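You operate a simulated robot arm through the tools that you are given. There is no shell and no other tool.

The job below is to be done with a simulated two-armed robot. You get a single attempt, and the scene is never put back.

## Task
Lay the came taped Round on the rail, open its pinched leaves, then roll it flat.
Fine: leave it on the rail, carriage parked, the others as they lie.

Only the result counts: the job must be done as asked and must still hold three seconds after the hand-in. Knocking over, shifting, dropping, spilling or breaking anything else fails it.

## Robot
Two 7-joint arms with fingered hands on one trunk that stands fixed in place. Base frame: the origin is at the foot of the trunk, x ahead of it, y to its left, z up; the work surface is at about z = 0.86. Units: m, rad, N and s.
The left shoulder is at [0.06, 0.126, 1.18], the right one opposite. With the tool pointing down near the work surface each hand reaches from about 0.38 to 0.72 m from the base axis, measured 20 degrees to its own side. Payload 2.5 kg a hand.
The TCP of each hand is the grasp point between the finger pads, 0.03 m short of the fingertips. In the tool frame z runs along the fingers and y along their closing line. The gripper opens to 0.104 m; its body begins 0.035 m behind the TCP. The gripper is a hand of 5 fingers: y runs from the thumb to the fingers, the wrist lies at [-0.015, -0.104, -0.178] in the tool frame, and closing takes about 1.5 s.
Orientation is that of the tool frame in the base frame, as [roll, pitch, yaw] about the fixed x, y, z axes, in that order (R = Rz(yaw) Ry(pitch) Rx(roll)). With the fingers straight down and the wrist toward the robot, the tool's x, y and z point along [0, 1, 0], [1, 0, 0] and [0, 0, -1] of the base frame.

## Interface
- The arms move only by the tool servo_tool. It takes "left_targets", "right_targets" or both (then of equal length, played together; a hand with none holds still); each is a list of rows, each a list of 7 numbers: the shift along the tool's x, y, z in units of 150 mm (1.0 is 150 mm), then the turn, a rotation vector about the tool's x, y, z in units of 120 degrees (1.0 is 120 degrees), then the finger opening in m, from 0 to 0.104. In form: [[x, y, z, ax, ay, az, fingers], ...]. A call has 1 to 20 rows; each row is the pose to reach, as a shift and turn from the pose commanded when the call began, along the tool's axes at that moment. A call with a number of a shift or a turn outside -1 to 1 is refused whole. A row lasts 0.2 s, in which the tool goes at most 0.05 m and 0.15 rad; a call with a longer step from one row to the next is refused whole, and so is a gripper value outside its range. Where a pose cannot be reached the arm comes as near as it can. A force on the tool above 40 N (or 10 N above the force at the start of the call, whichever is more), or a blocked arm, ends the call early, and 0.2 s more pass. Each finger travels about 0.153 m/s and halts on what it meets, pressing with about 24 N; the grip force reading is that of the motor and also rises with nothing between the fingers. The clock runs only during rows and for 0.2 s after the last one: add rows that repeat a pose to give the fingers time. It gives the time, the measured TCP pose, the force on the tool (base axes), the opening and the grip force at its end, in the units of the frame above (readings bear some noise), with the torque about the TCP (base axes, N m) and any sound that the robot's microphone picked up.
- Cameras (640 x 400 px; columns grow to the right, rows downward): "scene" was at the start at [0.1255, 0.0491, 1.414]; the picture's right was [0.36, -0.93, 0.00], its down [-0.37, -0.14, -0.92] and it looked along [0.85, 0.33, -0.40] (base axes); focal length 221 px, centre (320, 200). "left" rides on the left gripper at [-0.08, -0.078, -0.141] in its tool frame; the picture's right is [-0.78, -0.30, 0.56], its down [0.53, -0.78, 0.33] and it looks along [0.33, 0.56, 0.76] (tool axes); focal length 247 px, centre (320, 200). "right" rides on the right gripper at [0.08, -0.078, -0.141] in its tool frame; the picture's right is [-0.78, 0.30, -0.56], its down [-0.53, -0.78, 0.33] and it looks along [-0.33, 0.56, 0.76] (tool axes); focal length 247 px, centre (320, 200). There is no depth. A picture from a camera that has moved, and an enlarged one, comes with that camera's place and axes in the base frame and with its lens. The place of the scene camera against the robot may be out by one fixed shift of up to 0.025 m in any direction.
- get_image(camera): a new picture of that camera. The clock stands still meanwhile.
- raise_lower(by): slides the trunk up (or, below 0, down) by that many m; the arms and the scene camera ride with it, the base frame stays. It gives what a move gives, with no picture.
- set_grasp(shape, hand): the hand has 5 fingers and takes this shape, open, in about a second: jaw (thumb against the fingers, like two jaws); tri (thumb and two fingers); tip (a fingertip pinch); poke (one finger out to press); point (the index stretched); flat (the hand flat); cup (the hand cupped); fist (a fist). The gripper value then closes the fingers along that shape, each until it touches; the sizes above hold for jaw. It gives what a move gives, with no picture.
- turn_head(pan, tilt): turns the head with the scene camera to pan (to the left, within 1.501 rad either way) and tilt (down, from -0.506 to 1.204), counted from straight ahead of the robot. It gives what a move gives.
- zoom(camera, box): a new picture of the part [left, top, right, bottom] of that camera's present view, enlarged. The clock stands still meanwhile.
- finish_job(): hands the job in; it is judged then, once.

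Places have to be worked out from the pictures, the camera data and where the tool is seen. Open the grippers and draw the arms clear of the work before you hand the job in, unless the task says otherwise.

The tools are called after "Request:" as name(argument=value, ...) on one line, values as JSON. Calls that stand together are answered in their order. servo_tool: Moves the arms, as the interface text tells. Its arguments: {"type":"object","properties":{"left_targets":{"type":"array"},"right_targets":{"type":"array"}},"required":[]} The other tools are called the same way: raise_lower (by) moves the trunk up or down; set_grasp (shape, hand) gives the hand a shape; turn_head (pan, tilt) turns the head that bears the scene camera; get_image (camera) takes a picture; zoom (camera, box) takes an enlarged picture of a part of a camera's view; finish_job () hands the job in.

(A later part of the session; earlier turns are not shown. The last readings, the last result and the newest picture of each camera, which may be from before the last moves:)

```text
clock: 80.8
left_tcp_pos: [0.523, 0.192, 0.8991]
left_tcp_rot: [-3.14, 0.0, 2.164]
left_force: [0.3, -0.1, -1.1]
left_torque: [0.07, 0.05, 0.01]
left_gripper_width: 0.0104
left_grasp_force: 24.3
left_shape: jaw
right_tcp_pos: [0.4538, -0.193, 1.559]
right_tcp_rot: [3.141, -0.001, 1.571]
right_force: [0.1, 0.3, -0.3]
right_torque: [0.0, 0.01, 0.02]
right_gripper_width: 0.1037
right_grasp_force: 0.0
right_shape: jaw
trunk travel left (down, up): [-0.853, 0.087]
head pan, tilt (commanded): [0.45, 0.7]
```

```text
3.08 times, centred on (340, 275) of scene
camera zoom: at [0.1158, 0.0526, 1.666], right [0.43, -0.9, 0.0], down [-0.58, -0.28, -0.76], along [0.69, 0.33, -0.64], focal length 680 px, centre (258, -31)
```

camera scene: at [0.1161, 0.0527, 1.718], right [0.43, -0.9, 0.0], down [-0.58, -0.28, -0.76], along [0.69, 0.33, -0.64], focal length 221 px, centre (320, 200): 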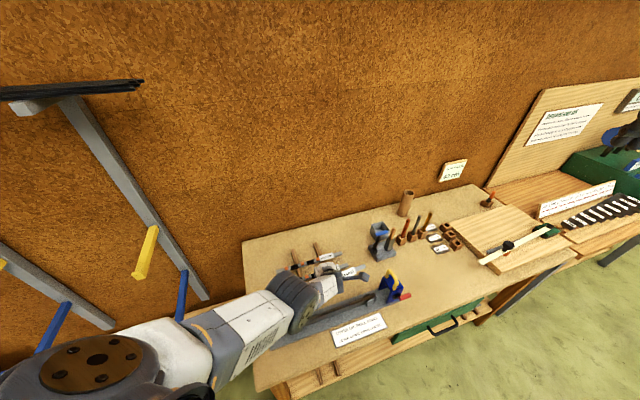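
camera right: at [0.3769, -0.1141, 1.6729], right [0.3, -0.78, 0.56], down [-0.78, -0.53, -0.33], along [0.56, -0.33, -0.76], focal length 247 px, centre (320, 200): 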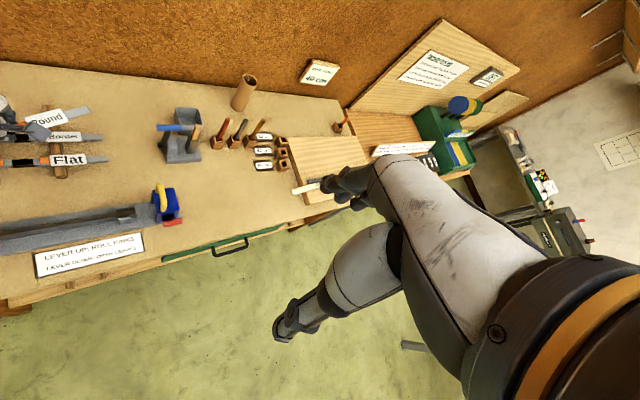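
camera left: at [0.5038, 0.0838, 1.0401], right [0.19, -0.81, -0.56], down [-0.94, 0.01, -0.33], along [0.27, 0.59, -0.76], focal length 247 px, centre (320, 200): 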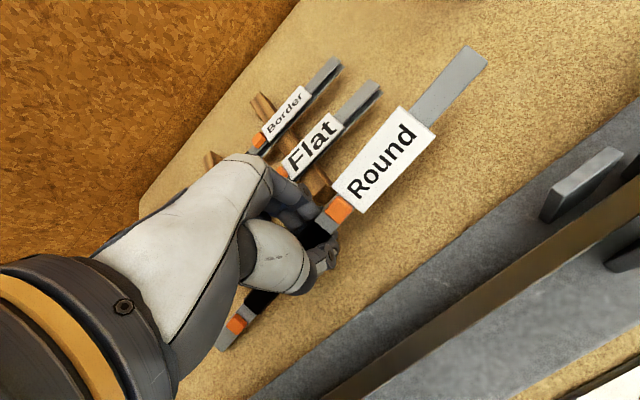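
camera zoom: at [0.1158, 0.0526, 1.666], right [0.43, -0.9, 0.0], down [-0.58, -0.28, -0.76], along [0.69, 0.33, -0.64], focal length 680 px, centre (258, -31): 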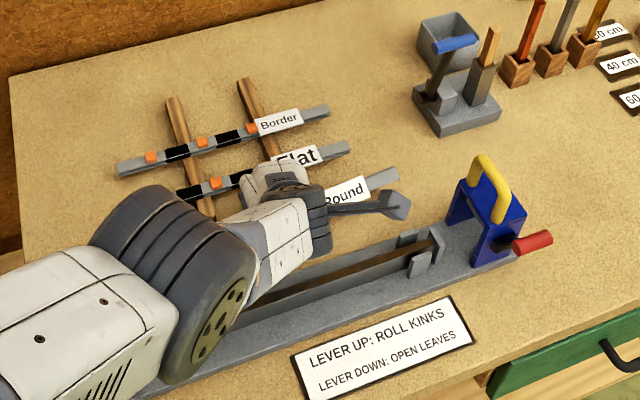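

Came now only ~7.6° off level. I raise the trunk to its top (8.7 cm) and then move the hand in toward the rail to an intermediate point 4 cm behind the bar line.

Request:
raise_lower(by=0.087)

Request:
servo_tool(left_targets=[[0.01, -0.044, 0.004, 0, 0, 0.001, 0.008], [0.019, -0.088, 0.008, 0, 0, 0.0015, 0.008], [0.029, -0.132, 0.012, 0, 0, 0.002, 0.008], [0.038, -0.176, 0.016, 0, 0, 0.003, 0.008], [0.048, -0.219, 0.02, 0, 0, 0.0035, 0.008], [0.057, -0.263, 0.025, 0, 0, 0.004, 0.008], [0.067, -0.307, 0.029, 0, 0, 0.005, 0.008], [0.076, -0.351, 0.033, 0, 0, 0.0057, 0.008], [0.076, -0.351, 0.033, 0, 0, 0.0057, 0.008]])

Request:
get_image(camera="left")

Request:
get_image(camera="scene")

```text
clock: 82.1
left_tcp_pos: [0.5238, 0.1929, 0.9862]
left_tcp_rot: [-3.139, 0.0, 2.162]
left_force: [0.4, -1.2, -2.0]
left_torque: [0.01, -0.01, -0.01]
left_gripper_width: 0.0104
left_grasp_force: 23.9
left_shape: jaw
right_tcp_pos: [0.4532, -0.1941, 1.6455]
right_tcp_rot: [-3.139, 0.0, 1.57]
right_force: [-0.3, 0.0, 0.1]
right_torque: [-0.03, 0.02, 0.0]
right_gripper_width: 0.1038
right_grasp_force: 0.0
right_shape: jaw
trunk travel left (down, up): [-0.94, 0.0]
head pan, tilt (commanded): [0.45, 0.7]
```

```text
clock: 84.1
left_tcp_pos: [0.4733, 0.173, 0.9808]
left_tcp_rot: [-3.138, 0.0, 2.15]
left_force: [0.0, -0.4, -1.9]
left_torque: [-0.02, 0.02, 0.02]
left_gripper_width: 0.0105
left_grasp_force: 23.9
left_shape: jaw
left hand out of reach, approached as far as the arm can: row 1, 2, 3, 4, 5, 6
right_tcp_pos: [0.4531, -0.1928, 1.6452]
right_tcp_rot: [3.141, 0.0, 1.571]
right_force: [0.1, 1.0, -0.4]
right_torque: [0.02, 0.04, 0.01]
right_gripper_width: 0.1035
right_grasp_force: 0.1
right_shape: jaw
trunk travel left (down, up): [-0.94, 0.0]
head pan, tilt (commanded): [0.45, 0.7]
```

```text
taken
camera left: at [0.4525, 0.0637, 1.122], right [0.18, -0.81, -0.56], down [-0.94, 0.02, -0.33], along [0.28, 0.58, -0.76], focal length 247 px, centre (320, 200)
```

left: 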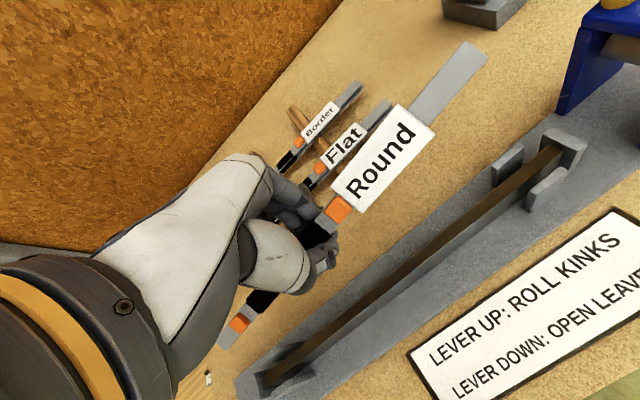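

```text
taken
camera scene: at [0.116, 0.0528, 1.753], right [0.43, -0.9, 0.0], down [-0.58, -0.28, -0.76], along [0.69, 0.33, -0.64], focal length 221 px, centre (320, 200)
```

scene: 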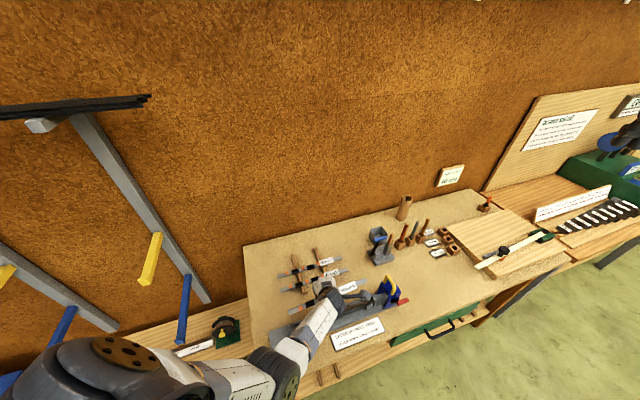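

Now the hand is upright at (0.473,0.173,0.981), and both rail ends are visible in the left camera. I zoom to align precisely.

Request:
zoom(camera="left", box=[460, 110, 600, 230])

Request:
zoom(camera="left", box=[210, 290, 370, 400])

Request:
zoom(camera="left", box=[310, 30, 500, 230])

```text
3.33 times, centred on (530, 170) of left
camera zoom: at [0.4525, 0.0637, 1.122], right [0.18, -0.81, -0.56], down [-0.94, 0.02, -0.33], along [0.28, 0.58, -0.76], focal length 823 px, centre (-380, 300)
```

zoom: 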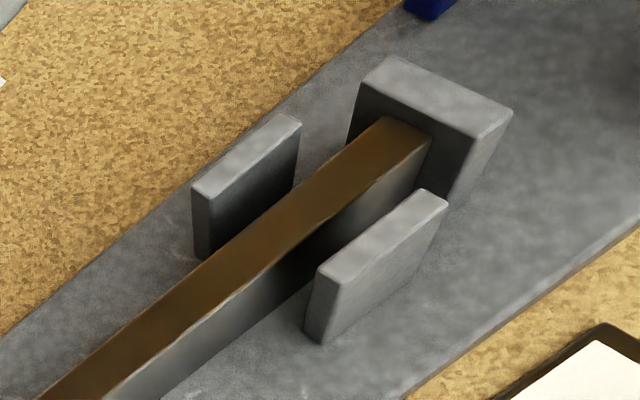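

```text
3.64 times, centred on (290, 345) of left
camera zoom: at [0.4525, 0.0637, 1.122], right [0.18, -0.81, -0.56], down [-0.94, 0.02, -0.33], along [0.28, 0.58, -0.76], focal length 898 px, centre (429, -327)
```

zoom: 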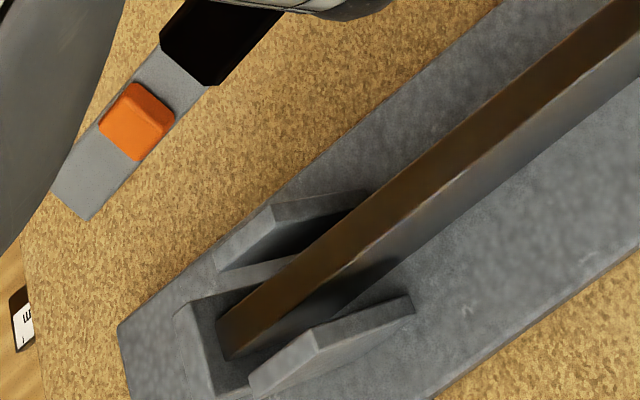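

```text
2.00 times, centred on (405, 130) of left
camera zoom: at [0.4525, 0.0637, 1.122], right [0.18, -0.81, -0.56], down [-0.94, 0.02, -0.33], along [0.28, 0.58, -0.76], focal length 494 px, centre (150, 340)
```

zoom: 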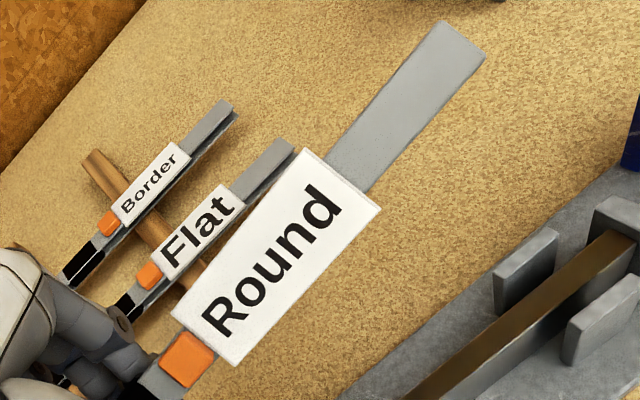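

Rail bar line n·p ≈ 0.4215 (−45.1°), middle e·p ≈ 0.2214; the came lies at −45.0° with its centre practically at the TCP. I move the TCP to (0.4524,0.1407) at z ≈ 0.969, right over the bar.

Request:
servo_tool(left_targets=[[-0.013, -0.029, 0.01, 0, 0, 0, 0.008], [-0.026, -0.059, 0.02, 0, 0, 0, 0.008], [-0.039, -0.088, 0.03, 0, 0, 0, 0.008], [-0.052, -0.118, 0.04, 0, 0, 0, 0.008], [-0.065, -0.147, 0.05, 0, 0, 0, 0.008], [-0.078, -0.176, 0.06, 0, 0, 0, 0.008], [-0.091, -0.206, 0.07, 0, 0, 0, 0.008], [-0.104, -0.235, 0.08, 0, 0, 0, 0.008], [-0.104, -0.235, 0.08, 0, 0, 0, 0.008]])

Request:
get_image(camera="left")

Request:
zoom(camera="scene", box=[240, 230, 420, 380])

```text
clock: 86.3
left_tcp_pos: [0.4715, 0.1795, 0.9823]
left_tcp_rot: [3.088, -0.023, 2.171]
left_force: [-0.6, 0.7, -2.7]
left_torque: [0.01, 0.0, 0.01]
left_gripper_width: 0.0105
left_grasp_force: 24.0
left_shape: jaw
right_tcp_pos: [0.4539, -0.1924, 1.6472]
right_tcp_rot: [-3.141, 0.0, 1.572]
right_force: [-0.3, -0.4, -0.2]
right_torque: [0.01, -0.01, 0.04]
right_gripper_width: 0.1037
right_grasp_force: 0.0
right_shape: jaw
trunk travel left (down, up): [-0.94, 0.0]
head pan, tilt (commanded): [0.45, 0.7]
stopped in row 9 (left hand): the arm was blocked; the commanded pose is now the measured one
```

```text
taken
camera left: at [0.4491, 0.0621, 1.1159], right [0.21, -0.78, -0.59], down [-0.93, 0.02, -0.36], along [0.29, 0.63, -0.72], focal length 247 px, centre (320, 200)
```

left: 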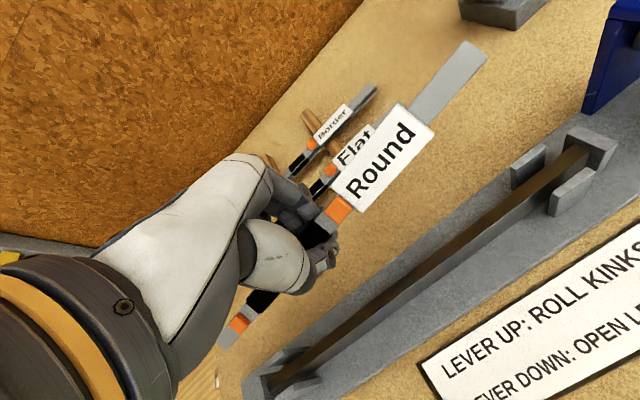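

```text
2.67 times, centred on (330, 305) of scene
camera zoom: at [0.116, 0.0527, 1.753], right [0.43, -0.9, 0.0], down [-0.58, -0.28, -0.76], along [0.69, 0.33, -0.64], focal length 589 px, centre (293, -80)
```

zoom: 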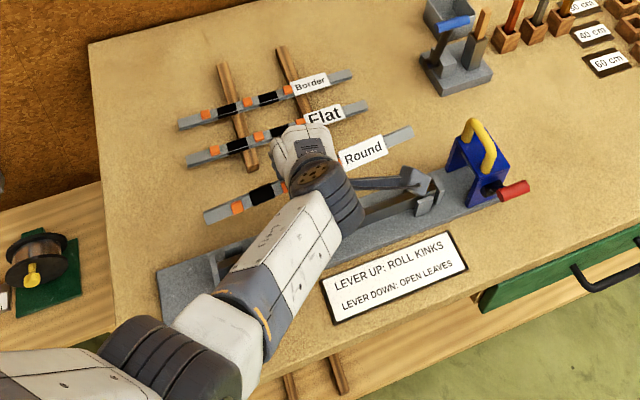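

The elbow touches the torso when the hand is still that high. Tilting the hand 10° about its closing axis will both level the came and move the wrist outward; I do that slightly further out.

Request:
servo_tool(left_targets=[[-0.006, 0.021, -0.008, 0.004, 0.012, 0.0017, 0.008], [-0.013, 0.042, -0.016, 0.008, 0.024, 0.0034, 0.008], [-0.019, 0.063, -0.024, 0.012, 0.037, 0.005, 0.008], [-0.025, 0.083, -0.031, 0.016, 0.049, 0.0068, 0.008], [-0.032, 0.104, -0.039, 0.0206, 0.061, 0.0085, 0.008], [-0.038, 0.125, -0.047, 0.0247, 0.073, 0.0102, 0.008], [-0.038, 0.125, -0.047, 0.0247, 0.073, 0.0102, 0.008]])

Request:
get_image(camera="left")

```text
clock: 87.9
left_tcp_pos: [0.4914, 0.1805, 0.9877]
left_tcp_rot: [-3.14, -0.177, 2.151]
left_force: [-0.3, -0.5, -2.9]
left_torque: [0.0, 0.0, -0.01]
left_gripper_width: 0.0104
left_grasp_force: 23.9
left_shape: jaw
right_tcp_pos: [0.4528, -0.1934, 1.6463]
right_tcp_rot: [3.14, 0.001, 1.572]
right_force: [0.4, -0.8, -0.1]
right_torque: [-0.03, -0.02, 0.0]
right_gripper_width: 0.1035
right_grasp_force: 0.1
right_shape: jaw
trunk travel left (down, up): [-0.94, 0.0]
head pan, tilt (commanded): [0.45, 0.7]
```

```text
taken
camera left: at [0.4827, 0.0524, 1.1134], right [0.12, -0.72, -0.68], down [-0.97, 0.06, -0.23], along [0.21, 0.69, -0.69], focal length 247 px, centre (320, 200)
```

left: 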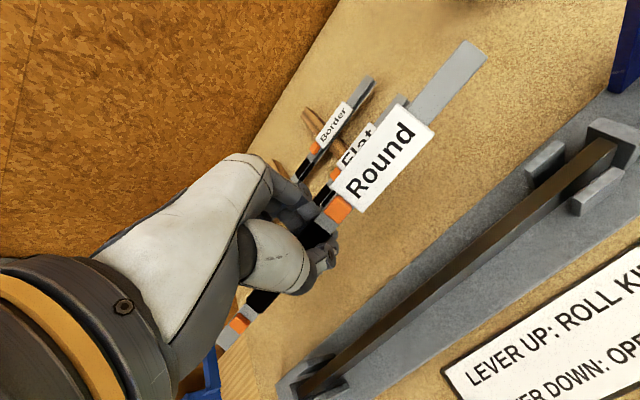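

Hand tilted as intended and upright otherwise. Now I move over the bar: TCP to (0.453,0.140) at z ≈ 0.968.

Request:
servo_tool(left_targets=[[-0.013, -0.045, 0.015, 0, 0, 0, 0.008], [-0.026, -0.09, 0.029, 0, 0, 0, 0.008], [-0.039, -0.136, 0.044, 0, 0, 0, 0.008], [-0.052, -0.181, 0.058, 0, 0, 0, 0.008], [-0.066, -0.226, 0.073, 0, 0, 0, 0.008], [-0.079, -0.271, 0.088, 0, 0, 0, 0.008], [-0.092, -0.317, 0.102, 0, 0, 0, 0.008], [-0.105, -0.362, 0.117, 0, 0, 0, 0.008], [-0.105, -0.362, 0.117, 0, 0, 0, 0.008]])

Request:
get_image(camera="left")

Request:
zoom(camera="scene", box=[240, 230, 420, 380])

```text
clock: 89.9
left_tcp_pos: [0.4585, 0.1492, 0.9715]
left_tcp_rot: [3.13, -0.177, 2.16]
left_force: [0.1, 0.8, -1.0]
left_torque: [-0.02, -0.02, -0.01]
left_gripper_width: 0.0106
left_grasp_force: 24.7
left_shape: jaw
right_tcp_pos: [0.4534, -0.1935, 1.646]
right_tcp_rot: [-3.14, 0.0, 1.571]
right_force: [0.0, 0.1, 1.3]
right_torque: [0.0, -0.01, 0.01]
right_gripper_width: 0.1036
right_grasp_force: 0.1
right_shape: jaw
trunk travel left (down, up): [-0.94, 0.0]
head pan, tilt (commanded): [0.45, 0.7]
```

```text
taken
camera left: at [0.4503, 0.0194, 1.096], right [0.13, -0.71, -0.69], down [-0.97, 0.06, -0.24], along [0.21, 0.7, -0.68], focal length 247 px, centre (320, 200)
```

left: 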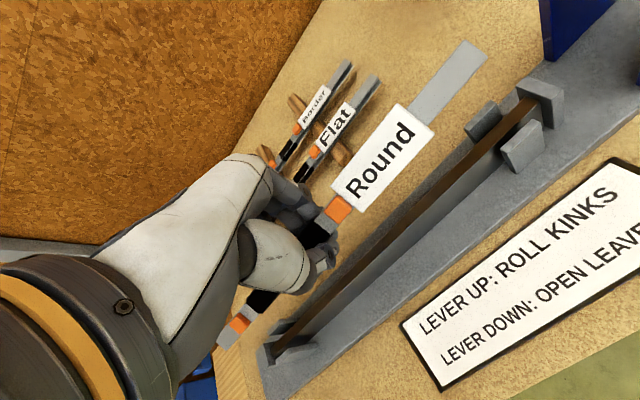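

```text
2.67 times, centred on (330, 305) of scene
camera zoom: at [0.116, 0.0526, 1.753], right [0.43, -0.9, 0.0], down [-0.58, -0.28, -0.76], along [0.69, 0.33, -0.64], focal length 589 px, centre (293, -80)
```

zoom: 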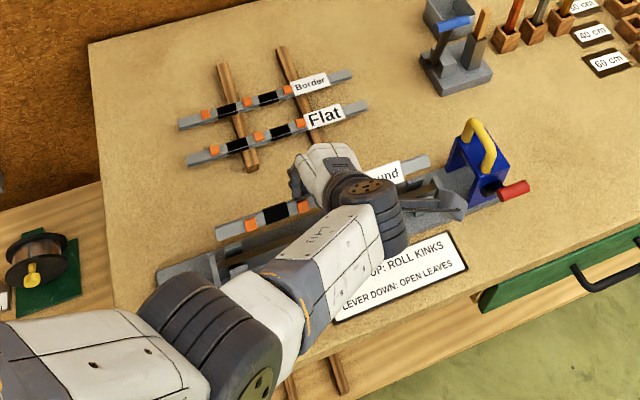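

Almost there (1 cm short of the bar line, came level). Lowering a little more frees the elbow, so I descend 1.3 cm at the same commanded spot.

Request:
servo_tool(left_targets=[[-0.005, 0, 0.028, 0, 0, 0, 0.008], [-0.01, 0, 0.057, 0, 0, 0, 0.008], [-0.0152, 0, 0.0853, 0, 0, 0, 0.008], [-0.0152, 0, 0.0853, 0, 0, 0, 0.008], [-0.0152, 0, 0.0853, 0, 0, 0, 0.008]])

Request:
get_image(camera="left")

```text
clock: 91.1
left_tcp_pos: [0.453, 0.1411, 0.956]
left_tcp_rot: [-3.139, -0.174, 2.153]
left_force: [0.1, 0.0, -2.2]
left_torque: [0.01, -0.01, 0.0]
left_gripper_width: 0.0101
left_grasp_force: 24.1
left_shape: jaw
right_tcp_pos: [0.453, -0.1925, 1.6463]
right_tcp_rot: [-3.141, 0.0, 1.571]
right_force: [-0.3, -0.3, 0.6]
right_torque: [-0.02, -0.02, 0.02]
right_gripper_width: 0.1036
right_grasp_force: 0.0
right_shape: jaw
trunk travel left (down, up): [-0.94, 0.0]
head pan, tilt (commanded): [0.45, 0.7]
```

```text
taken
camera left: at [0.4448, 0.0121, 1.0812], right [0.12, -0.72, -0.68], down [-0.97, 0.06, -0.23], along [0.21, 0.69, -0.69], focal length 247 px, centre (320, 200)
```

left: 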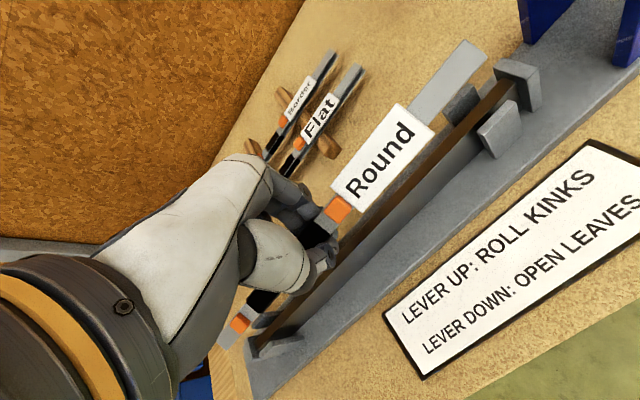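

Now the hand is exactly over the bar: TCP (0.453,0.141,0.956), came level. I zoom on both ends to verify alignment before lowering.

Request:
zoom(camera="left", box=[400, 30, 560, 170])

Request:
zoom(camera="left", box=[200, 260, 340, 400])

Request:
zoom(camera="scene", box=[270, 270, 420, 350])

```text
2.86 times, centred on (480, 100) of left
camera zoom: at [0.4448, 0.0121, 1.0812], right [0.12, -0.72, -0.68], down [-0.97, 0.06, -0.23], along [0.21, 0.69, -0.69], focal length 706 px, centre (-137, 486)
```

zoom: 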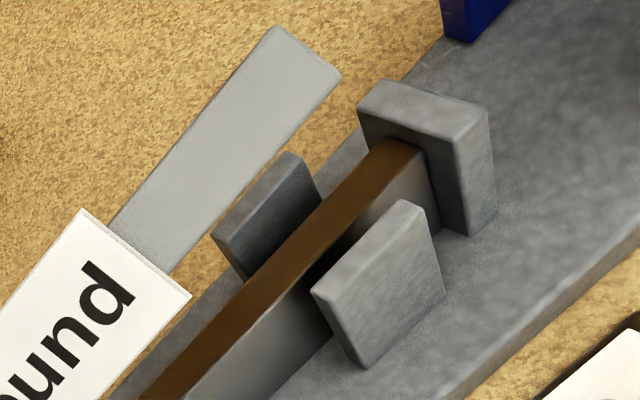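

```text
2.86 times, centred on (270, 330) of left
camera zoom: at [0.4448, 0.0121, 1.0812], right [0.12, -0.72, -0.68], down [-0.97, 0.06, -0.23], along [0.21, 0.69, -0.69], focal length 706 px, centre (463, -171)
```

zoom: 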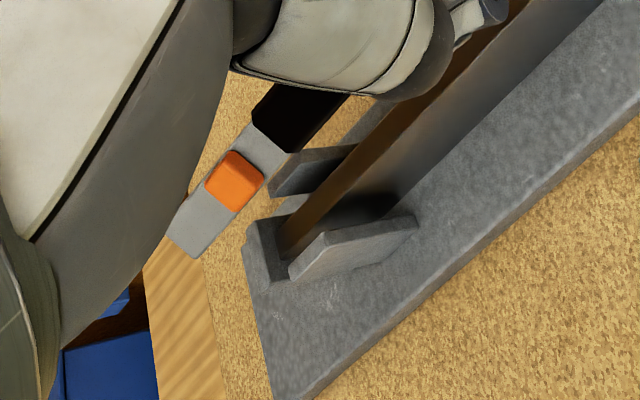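

```text
4.27 times, centred on (345, 310) of scene
camera zoom: at [0.1161, 0.0525, 1.753], right [0.43, -0.9, 0.0], down [-0.58, -0.28, -0.76], along [0.69, 0.33, -0.64], focal length 943 px, centre (213, -269)
```

zoom: 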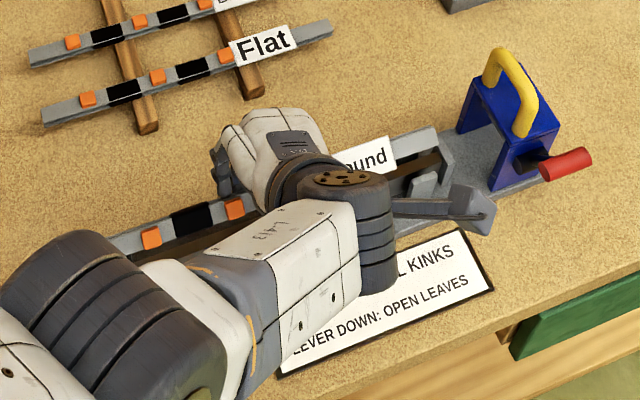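

Came centreline is at n·p ≈ 0.4235 versus bar 0.421, directions agree within 0.2°, and 7–10 mm margin at each stop. I shift 2.5 mm toward the robot and then lower by the trunk 2.3 cm.

Request:
servo_tool(left_targets=[[-0.005, -0.008, -0.001, 0, 0, 0, 0.008], [-0.01, -0.0153, -0.002, 0, 0, 0, 0.008], [-0.01, -0.0153, -0.002, 0, 0, 0, 0.008]])

Request:
raise_lower(by=-0.023)

Request:
zoom(camera="left", box=[400, 10, 580, 170])

Request:
zoom(camera="left", box=[200, 260, 340, 400])

```text
clock: 91.9
left_tcp_pos: [0.4504, 0.1383, 0.9564]
left_tcp_rot: [-3.138, -0.175, 2.152]
left_force: [-0.5, -0.2, -1.9]
left_torque: [-0.04, 0.01, -0.03]
left_gripper_width: 0.0104
left_grasp_force: 24.5
left_shape: jaw
right_tcp_pos: [0.4532, -0.1929, 1.6463]
right_tcp_rot: [3.139, 0.001, 1.571]
right_force: [0.2, -0.5, 0.7]
right_torque: [0.0, 0.0, 0.0]
right_gripper_width: 0.1034
right_grasp_force: 0.1
right_shape: jaw
trunk travel left (down, up): [-0.94, 0.0]
head pan, tilt (commanded): [0.45, 0.7]
```

```text
clock: 92.5
left_tcp_pos: [0.4535, 0.138, 0.9384]
left_tcp_rot: [3.131, -0.172, 2.153]
left_force: [-5.8, 4.6, 35.2]
left_torque: [0.12, 0.02, 0.06]
left_gripper_width: 0.0115
left_grasp_force: 24.1
left_shape: jaw
right_tcp_pos: [0.4516, -0.1929, 1.6244]
right_tcp_rot: [3.141, 0.001, 1.571]
right_force: [0.2, -0.5, 0.0]
right_torque: [0.02, 0.01, 0.04]
right_gripper_width: 0.1037
right_grasp_force: 0.0
right_shape: jaw
trunk travel left (down, up): [-0.917, 0.023]
head pan, tilt (commanded): [0.45, 0.7]
```

```text
2.50 times, centred on (490, 90) of left
camera zoom: at [0.4448, 0.0099, 1.0622], right [0.13, -0.72, -0.68], down [-0.97, 0.06, -0.24], along [0.22, 0.69, -0.69], focal length 617 px, centre (-105, 475)
```

zoom: 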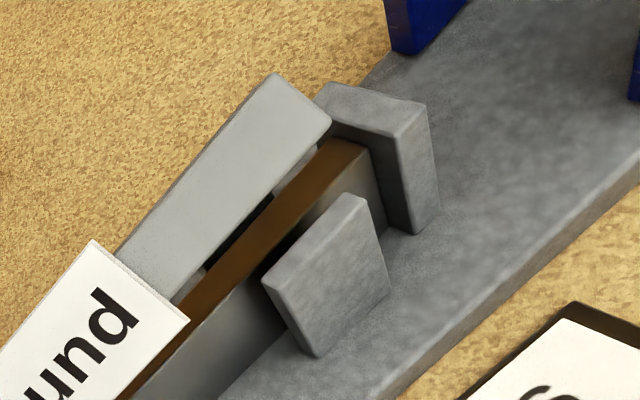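

```text
2.86 times, centred on (270, 330) of left
camera zoom: at [0.4448, 0.0099, 1.0622], right [0.13, -0.72, -0.68], down [-0.97, 0.06, -0.24], along [0.22, 0.69, -0.69], focal length 706 px, centre (463, -171)
```

zoom: 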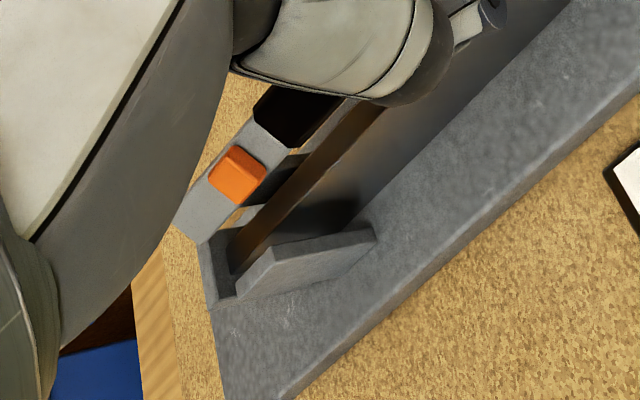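

The fingertips met the bar top (35 N): they curl in below the came. I relieve this at once by raising the trunk 8 mm, then check positions.

Request:
raise_lower(by=0.008)

Request:
zoom(camera="left", box=[400, 10, 580, 170])

Request:
zoom(camera="left", box=[200, 200, 400, 400])

Request:
zoom(camera="scene", box=[270, 270, 420, 350])

```text
clock: 93.1
left_tcp_pos: [0.4486, 0.1376, 0.9407]
left_tcp_rot: [-3.134, -0.174, 2.151]
left_force: [1.4, -1.0, 4.1]
left_torque: [-0.02, -0.1, 0.0]
left_gripper_width: 0.0107
left_grasp_force: 23.9
left_shape: jaw
right_tcp_pos: [0.4535, -0.194, 1.632]
right_tcp_rot: [-3.14, 0.001, 1.57]
right_force: [-0.7, -0.1, 0.9]
right_torque: [0.01, 0.01, 0.01]
right_gripper_width: 0.1038
right_grasp_force: 0.0
right_shape: jaw
trunk travel left (down, up): [-0.925, 0.015]
head pan, tilt (commanded): [0.45, 0.7]
```

```text
2.50 times, centred on (490, 90) of left
camera zoom: at [0.4412, 0.0086, 1.0652], right [0.12, -0.72, -0.68], down [-0.97, 0.06, -0.23], along [0.21, 0.69, -0.7], focal length 617 px, centre (-105, 475)
```

zoom: 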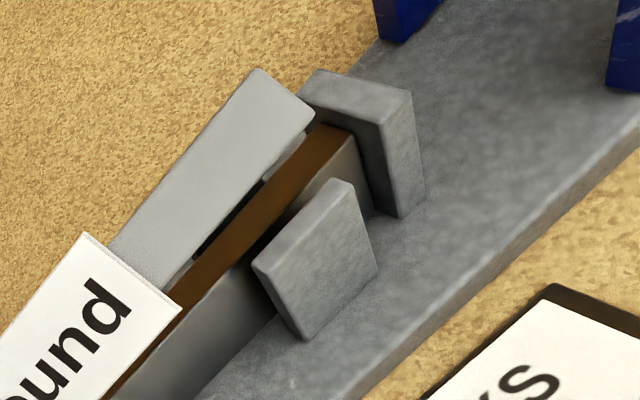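

```text
2.00 times, centred on (300, 300) of left
camera zoom: at [0.4412, 0.0086, 1.0652], right [0.12, -0.72, -0.68], down [-0.97, 0.06, -0.23], along [0.21, 0.69, -0.7], focal length 494 px, centre (360, 0)
```

zoom: 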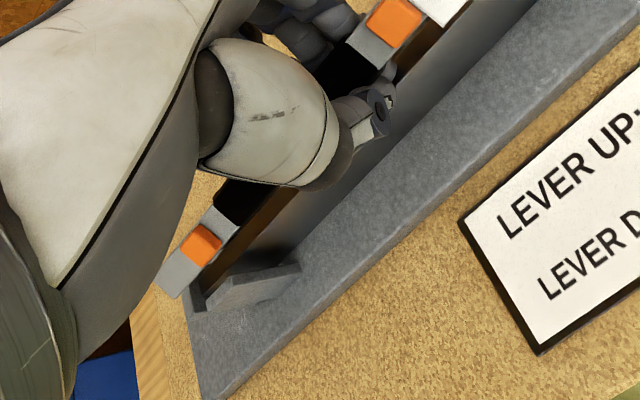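

```text
4.27 times, centred on (345, 310) of scene
camera zoom: at [0.1152, 0.0523, 1.7378], right [0.43, -0.9, 0.0], down [-0.58, -0.28, -0.77], along [0.69, 0.33, -0.64], focal length 943 px, centre (213, -269)
```

zoom: 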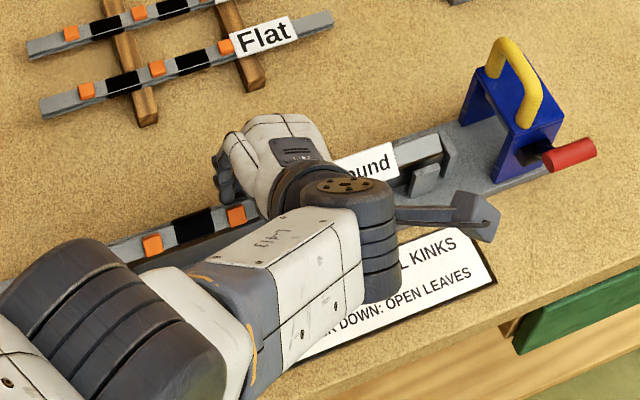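

Came now sits level, 1–2 mm from the bar line and ~8 mm inside each stop, about 1.5 cm above the bar. I raise 3 mm to unload the fingertips, then open the fingers very gradually so it sinks between them onto the bar.

Request:
raise_lower(by=0.003)

Request:
servo_tool(left_targets=[[0, 0, 0, 0, 0, 0, 0.01], [0, 0, 0, 0, 0, 0, 0.0105], [0, 0, 0, 0, 0, 0, 0.011], [0, 0, 0, 0, 0, 0, 0.0115], [0, 0, 0, 0, 0, 0, 0.012], [0, 0, 0, 0, 0, 0, 0.0125], [0, 0, 0, 0, 0, 0, 0.013], [0, 0, 0, 0, 0, 0, 0.0135], [0, 0, 0, 0, 0, 0, 0.014], [0, 0, 0, 0, 0, 0, 0.0145], [0, 0, 0, 0, 0, 0, 0.015]])

Request:
zoom(camera="left", box=[400, 10, 580, 170])

Request:
zoom(camera="left", box=[200, 200, 400, 400])

```text
clock: 93.6
left_tcp_pos: [0.4486, 0.1376, 0.9443]
left_tcp_rot: [-3.137, -0.176, 2.152]
left_force: [-0.2, -0.7, -1.9]
left_torque: [-0.01, 0.0, -0.01]
left_gripper_width: 0.0106
left_grasp_force: 24.0
left_shape: jaw
right_tcp_pos: [0.4538, -0.1935, 1.6341]
right_tcp_rot: [3.14, 0.0, 1.571]
right_force: [0.0, -0.8, -0.4]
right_torque: [0.04, 0.02, 0.02]
right_gripper_width: 0.1036
right_grasp_force: 0.0
right_shape: jaw
trunk travel left (down, up): [-0.928, 0.012]
head pan, tilt (commanded): [0.45, 0.7]
```

```text
clock: 96.0
left_tcp_pos: [0.451, 0.1383, 0.944]
left_tcp_rot: [-3.14, -0.174, 2.151]
left_force: [-0.1, 0.3, 0.6]
left_torque: [0.01, 0.0, -0.01]
left_gripper_width: 0.0146
left_grasp_force: 0.0
left_shape: jaw
right_tcp_pos: [0.4538, -0.1942, 1.6347]
right_tcp_rot: [-3.14, 0.0, 1.572]
right_force: [-0.7, 0.4, -0.1]
right_torque: [0.0, 0.03, -0.02]
right_gripper_width: 0.1036
right_grasp_force: 0.1
right_shape: jaw
trunk travel left (down, up): [-0.928, 0.012]
head pan, tilt (commanded): [0.45, 0.7]
```

```text
2.50 times, centred on (490, 90) of left
camera zoom: at [0.4428, 0.0093, 1.0692], right [0.12, -0.72, -0.68], down [-0.97, 0.06, -0.23], along [0.21, 0.69, -0.69], focal length 617 px, centre (-105, 475)
```

zoom: 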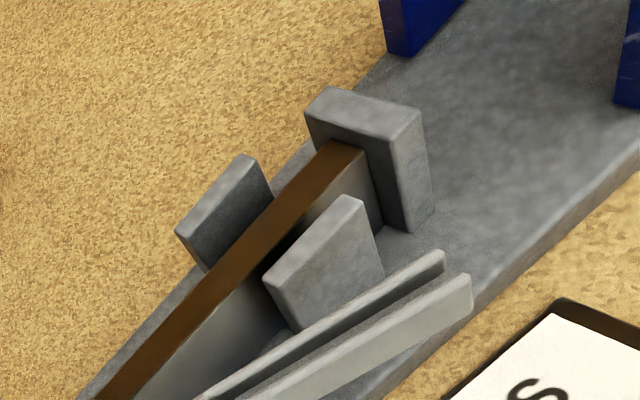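

```text
2.00 times, centred on (300, 300) of left
camera zoom: at [0.4428, 0.0093, 1.0692], right [0.12, -0.72, -0.68], down [-0.97, 0.06, -0.23], along [0.21, 0.69, -0.69], focal length 494 px, centre (360, 0)
```

zoom: 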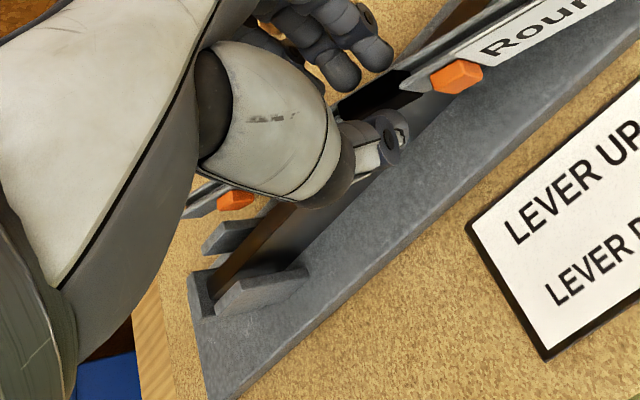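

The came slipped sideways: its right end now lies on the near side of the rail and it seems rolled on its side. I stop and look carefully before touching anything.

Request:
get_image(camera="left")

Request:
zoom(camera="scene", box=[240, 250, 430, 370])

Request:
get_image(camera="right")

```text
taken
camera left: at [0.4428, 0.0093, 1.0692], right [0.12, -0.72, -0.68], down [-0.97, 0.06, -0.23], along [0.21, 0.69, -0.69], focal length 247 px, centre (320, 200)
```

left: 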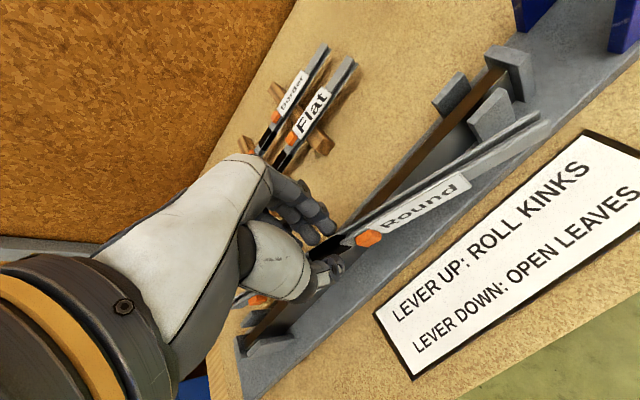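

```text
3.33 times, centred on (335, 310) of scene
camera zoom: at [0.1158, 0.0525, 1.7411], right [0.43, -0.9, 0.0], down [-0.58, -0.28, -0.76], along [0.69, 0.33, -0.64], focal length 736 px, centre (270, -167)
```

zoom: 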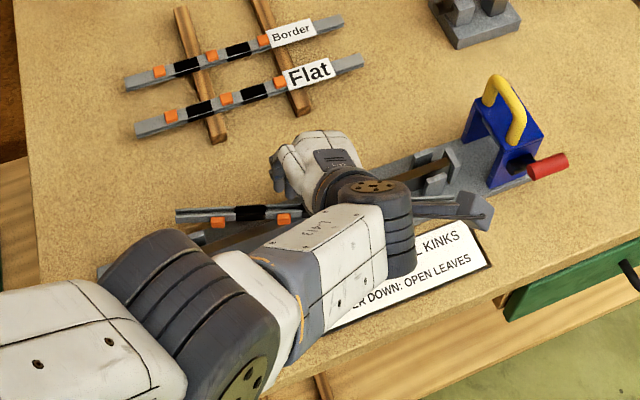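

```text
taken
camera right: at [0.3768, -0.1142, 1.7759], right [0.3, -0.78, 0.56], down [-0.78, -0.53, -0.33], along [0.56, -0.33, -0.76], focal length 247 px, centre (320, 200)
```

right: 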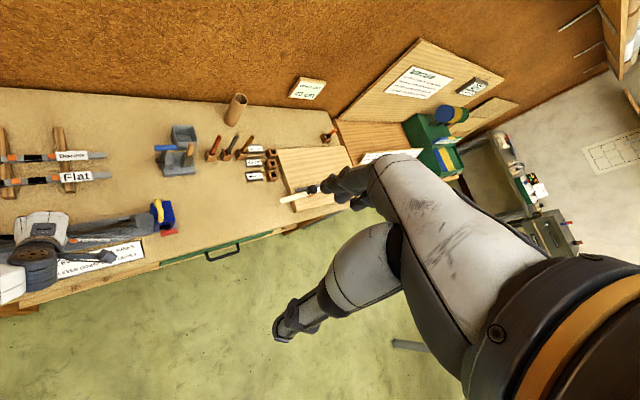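

The came lies diagonally across the bar, rolled about 90° (label facing the robot), still between thumb and fingers. I close gently to hold it again so I can bring it to the free strip and lay it flat for a clean, low re-grip.

Request:
servo_tool(left_targets=[[0, 0, 0, 0, 0, 0, 0.012], [0, 0, 0, 0, 0, 0, 0.009], [0, 0, 0, 0, 0, 0, 0.006], [0, 0, 0, 0, 0, 0, 0.004], [0, 0, 0, 0, 0, 0, 0.004], [0, 0, 0, 0, 0, 0, 0.004]])

Request:
get_image(camera="left")

Request:
zoom(camera="scene", box=[240, 250, 430, 370])

```text
clock: 97.4
left_tcp_pos: [0.4515, 0.1369, 0.9442]
left_tcp_rot: [-3.139, -0.174, 2.153]
left_force: [0.5, 0.0, 1.1]
left_torque: [0.01, -0.02, -0.02]
left_gripper_width: 0.0045
left_grasp_force: 0.1
left_shape: jaw
right_tcp_pos: [0.4539, -0.1935, 1.6337]
right_tcp_rot: [3.141, 0.0, 1.57]
right_force: [0.8, -0.3, -0.7]
right_torque: [0.01, 0.0, -0.04]
right_gripper_width: 0.1038
right_grasp_force: 0.1
right_shape: jaw
trunk travel left (down, up): [-0.928, 0.012]
head pan, tilt (commanded): [0.45, 0.7]
```

```text
taken
camera left: at [0.4429, 0.0093, 1.0693], right [0.12, -0.72, -0.68], down [-0.97, 0.06, -0.23], along [0.21, 0.69, -0.69], focal length 247 px, centre (320, 200)
```

left: 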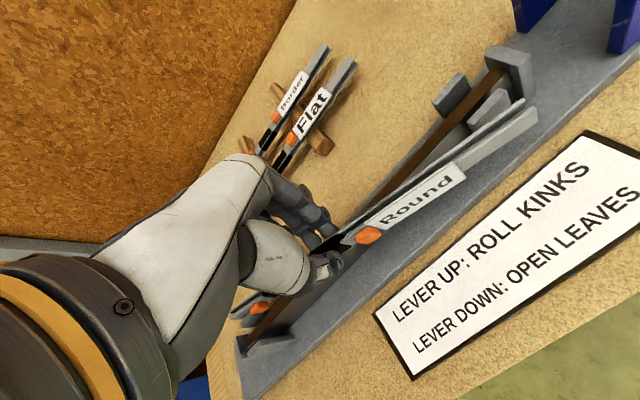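

```text
3.33 times, centred on (335, 310) of scene
camera zoom: at [0.1157, 0.0525, 1.7411], right [0.43, -0.9, 0.0], down [-0.58, -0.28, -0.77], along [0.69, 0.33, -0.64], focal length 736 px, centre (270, -167)
```

zoom: 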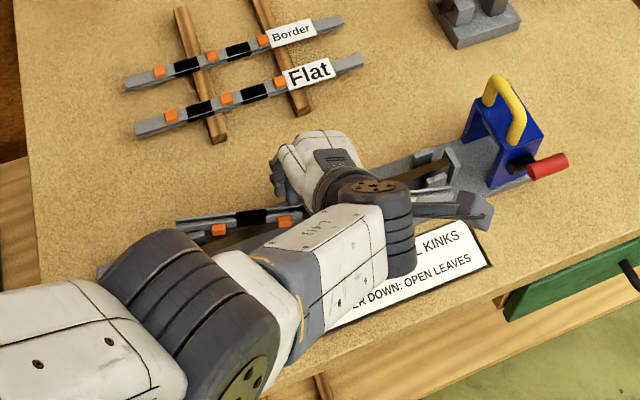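

The fingers closed without catching it (force 0), so the came is below the fingertips. I lift the hand straight up 3 cm with fingers as they are and look.

Request:
servo_tool(left_targets=[[0.009, 0, -0.05, 0, 0, 0, 0.0045], [0.018, 0, -0.1, 0, 0, 0, 0.0045], [0.027, 0, -0.15, 0, 0, 0, 0.0045], [0.036, 0, -0.2, 0, 0, 0, 0.0045]])

Request:
get_image(camera="left")

Request:
zoom(camera="scene", box=[240, 250, 430, 370])

```text
clock: 98.6
left_tcp_pos: [0.4706, 0.1595, 0.9883]
left_tcp_rot: [3.099, -0.176, 2.177]
left_force: [0.3, -0.4, -0.3]
left_torque: [-0.01, 0.0, 0.01]
left_gripper_width: 0.004
left_grasp_force: 0.2
left_shape: jaw
right_tcp_pos: [0.4535, -0.1925, 1.6346]
right_tcp_rot: [-3.141, 0.0, 1.572]
right_force: [0.9, 0.0, -0.1]
right_torque: [0.0, -0.03, 0.03]
right_gripper_width: 0.1037
right_grasp_force: 0.1
right_shape: jaw
trunk travel left (down, up): [-0.928, 0.012]
head pan, tilt (commanded): [0.45, 0.7]
stopped in row 4 (left hand): the arm was blocked; the commanded pose is now the measured one
```

```text
taken
camera left: at [0.4616, 0.0278, 1.1091], right [0.16, -0.7, -0.7], down [-0.96, 0.05, -0.27], along [0.22, 0.71, -0.67], focal length 247 px, centre (320, 200)
```

left: 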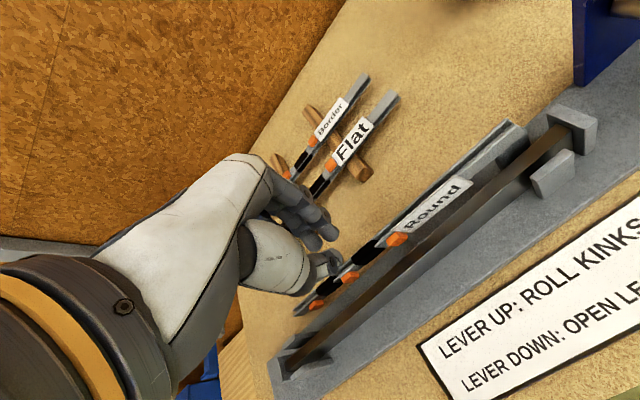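

```text
3.33 times, centred on (335, 310) of scene
camera zoom: at [0.1159, 0.0526, 1.7411], right [0.43, -0.9, 0.0], down [-0.58, -0.28, -0.76], along [0.69, 0.33, -0.64], focal length 736 px, centre (270, -167)
```

zoom: 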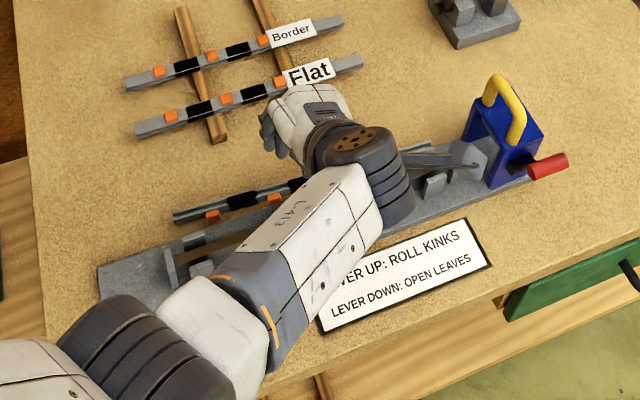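

The hand drifted outward as it rose and nudged the came to the far side of the bar; it now lies along the free strip (left end on the table at ≈ (0.393,0.288)). Nothing else is touched. I draw the hand up and away to see clearly.

Request:
servo_tool(left_targets=[[0.0, 0.1, -0.12, 0, 0, 0, 0.0045], [0.0, 0.2, -0.24, 0, 0, 0, 0.0045], [0.0, 0.32, -0.36, 0, 0, 0, 0.0045], [0.0, 0.45, -0.48, 0, 0, 0, 0.0045], [0.0, 0.58, -0.6, 0, 0, 0, 0.0045], [0.0, 0.7, -0.7, 0, 0, 0, 0.0045]])

Request:
get_image(camera="left")

Request:
zoom(camera="scene", box=[240, 240, 430, 370])

```text
clock: 100.0
left_tcp_pos: [0.5641, 0.1984, 1.0941]
left_tcp_rot: [3.104, -0.174, 2.173]
left_force: [-0.3, 0.4, -0.1]
left_torque: [0.0, 0.01, -0.05]
left_gripper_width: 0.0038
left_grasp_force: 0.0
left_shape: jaw
right_tcp_pos: [0.4541, -0.1932, 1.6342]
right_tcp_rot: [-3.141, 0.0, 1.571]
right_force: [-0.5, -0.1, 0.2]
right_torque: [0.02, -0.02, 0.03]
right_gripper_width: 0.1037
right_grasp_force: 0.0
right_shape: jaw
trunk travel left (down, up): [-0.928, 0.012]
head pan, tilt (commanded): [0.45, 0.7]
```

```text
taken
camera left: at [0.5547, 0.0668, 1.2156], right [0.15, -0.7, -0.69], down [-0.96, 0.05, -0.26], along [0.22, 0.71, -0.67], focal length 247 px, centre (320, 200)
```

left: 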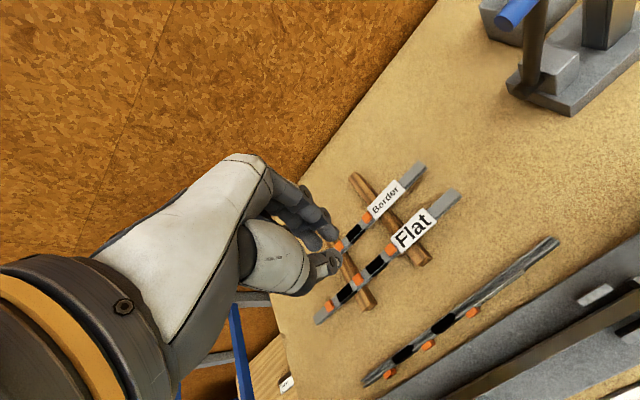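

```text
3.08 times, centred on (335, 305) of scene
camera zoom: at [0.1161, 0.0526, 1.741], right [0.43, -0.9, 0.0], down [-0.58, -0.28, -0.76], along [0.69, 0.33, -0.64], focal length 680 px, centre (274, -123)
```

zoom: 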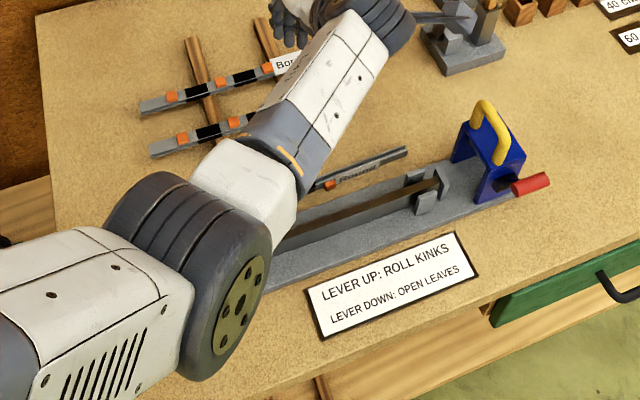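

The came now lies parallel to the rail in the free strip, standing on its edge with the label facing the robot; all other things are in place. I zoom in for its exact pose.

Request:
zoom(camera="left", box=[340, 220, 580, 400])

Request:
zoom(camera="scene", box=[320, 275, 390, 320])

```text
2.22 times, centred on (460, 310) of left
camera zoom: at [0.5547, 0.0668, 1.2156], right [0.15, -0.7, -0.69], down [-0.96, 0.05, -0.26], along [0.22, 0.71, -0.67], focal length 549 px, centre (9, -44)
```

zoom: 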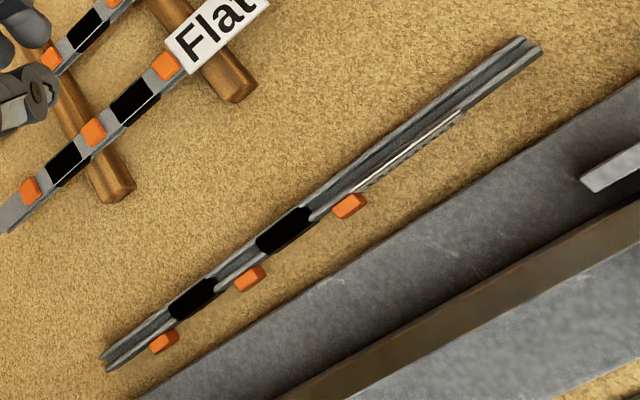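

```text
8.89 times, centred on (355, 298) of scene
camera zoom: at [0.1161, 0.0526, 1.741], right [0.43, -0.9, 0.0], down [-0.58, -0.28, -0.76], along [0.69, 0.33, -0.64], focal length 1964 px, centre (9, -667)
```

zoom: 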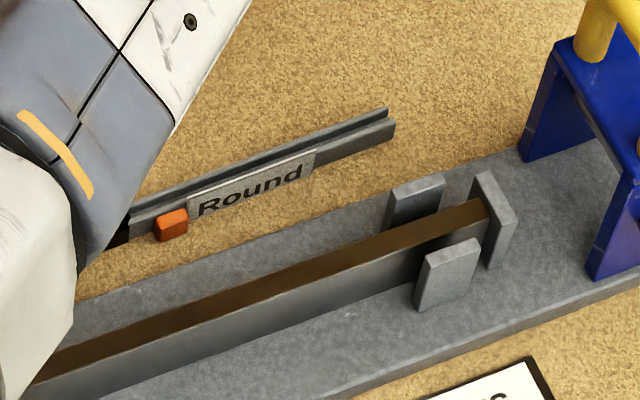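

I want the base plate's thickness and the gap between it and the standing came, so I zoom in further.

Request:
zoom(camera="scene", box=[350, 285, 390, 315])

Request:
zoom(camera="left", box=[460, 230, 600, 340])

Request:
zoom(camera="right", box=[0, 190, 180, 310])

```text
13.33 times, centred on (370, 300) of scene
camera zoom: at [0.1161, 0.0526, 1.741], right [0.43, -0.9, 0.0], down [-0.58, -0.28, -0.76], along [0.69, 0.33, -0.64], focal length 2946 px, centre (-347, -1133)
```

zoom: 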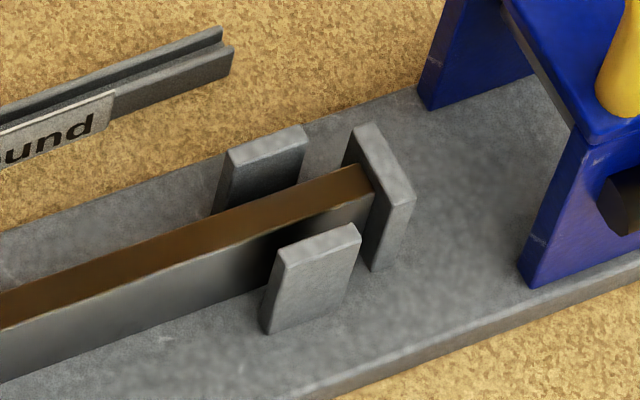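

```text
3.64 times, centred on (530, 285) of left
camera zoom: at [0.5547, 0.0668, 1.2156], right [0.15, -0.7, -0.69], down [-0.96, 0.05, -0.26], along [0.22, 0.71, -0.67], focal length 898 px, centre (-444, -109)
```

zoom: 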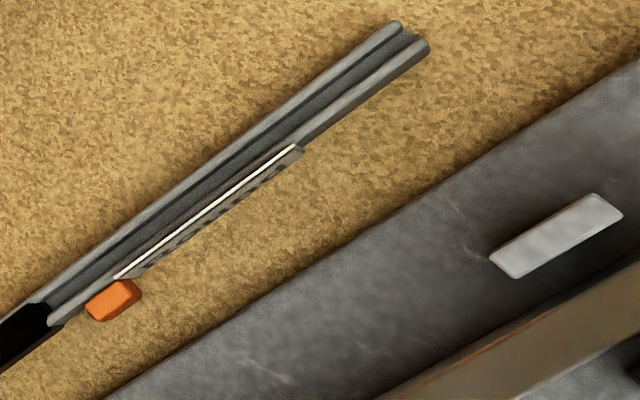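

```text
3.33 times, centred on (90, 250) of right
camera zoom: at [0.3771, -0.1141, 1.7758], right [0.3, -0.78, 0.56], down [-0.78, -0.53, -0.33], along [0.56, -0.33, -0.76], focal length 823 px, centre (1087, 33)
```

zoom: 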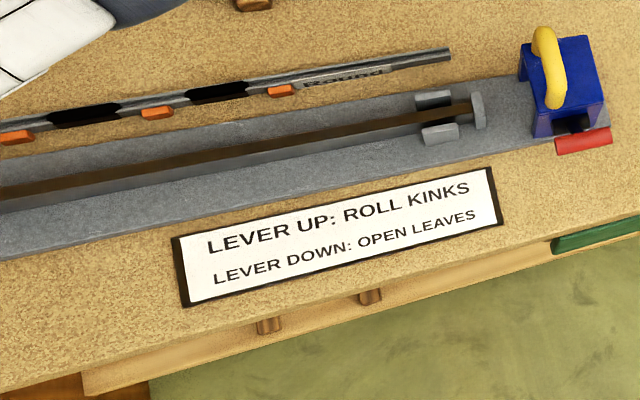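

Near-vertical views give: standing came centre n·p ≈ 0.479, base edge ≈ 0.453 (base top ≈ 0.870), bar centre n·p ≈ 0.418 (8 mm wide, posts ±12 mm). Plan: tip the came flat (label up) by pushing its upper part outward with the thumb. I first bring the hand straight (heading 45°), opened to 0.06, above it.

Request:
servo_tool(left_targets=[[0.009, -0.045, 0.04, 0.003, -0.01, -0.011, 0.06], [0.017, -0.09, 0.09, 0.006, -0.02, -0.022, 0.06], [0.026, -0.134, 0.14, 0.0096, -0.03, -0.033, 0.06], [0.035, -0.179, 0.2, 0.0127, -0.041, -0.044, 0.06], [0.043, -0.223, 0.26, 0.016, -0.051, -0.055, 0.06], [0.052, -0.268, 0.32, 0.019, -0.061, -0.067, 0.06], [0.06, -0.312, 0.38, 0.022, -0.071, -0.078, 0.06], [0.069, -0.357, 0.432, 0.0255, -0.0812, -0.0888, 0.06], [0.069, -0.357, 0.432, 0.0255, -0.0812, -0.0888, 0.06]])

Request:
get_image(camera="left")

```text
clock: 102.0
left_tcp_pos: [0.5091, 0.1884, 1.0323]
left_tcp_rot: [3.138, 0.0, 2.358]
left_force: [-0.6, 0.0, -0.2]
left_torque: [0.01, -0.02, 0.02]
left_gripper_width: 0.0594
left_grasp_force: 0.0
left_shape: jaw
right_tcp_pos: [0.454, -0.1928, 1.6338]
right_tcp_rot: [3.141, 0.0, 1.572]
right_force: [0.0, -0.1, -0.4]
right_torque: [0.01, -0.01, 0.05]
right_gripper_width: 0.1037
right_grasp_force: 0.0
right_shape: jaw
trunk travel left (down, up): [-0.928, 0.012]
head pan, tilt (commanded): [0.45, 0.7]
```

```text
taken
camera left: at [0.5114, 0.0762, 1.173], right [0.34, -0.76, -0.56], down [-0.93, -0.17, -0.33], along [0.16, 0.63, -0.76], focal length 247 px, centre (320, 200)
```

left: 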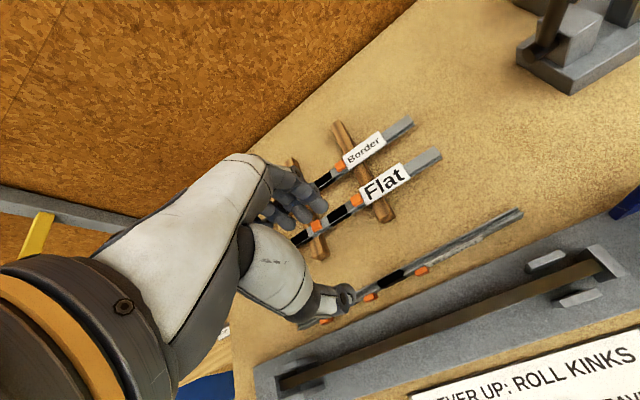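

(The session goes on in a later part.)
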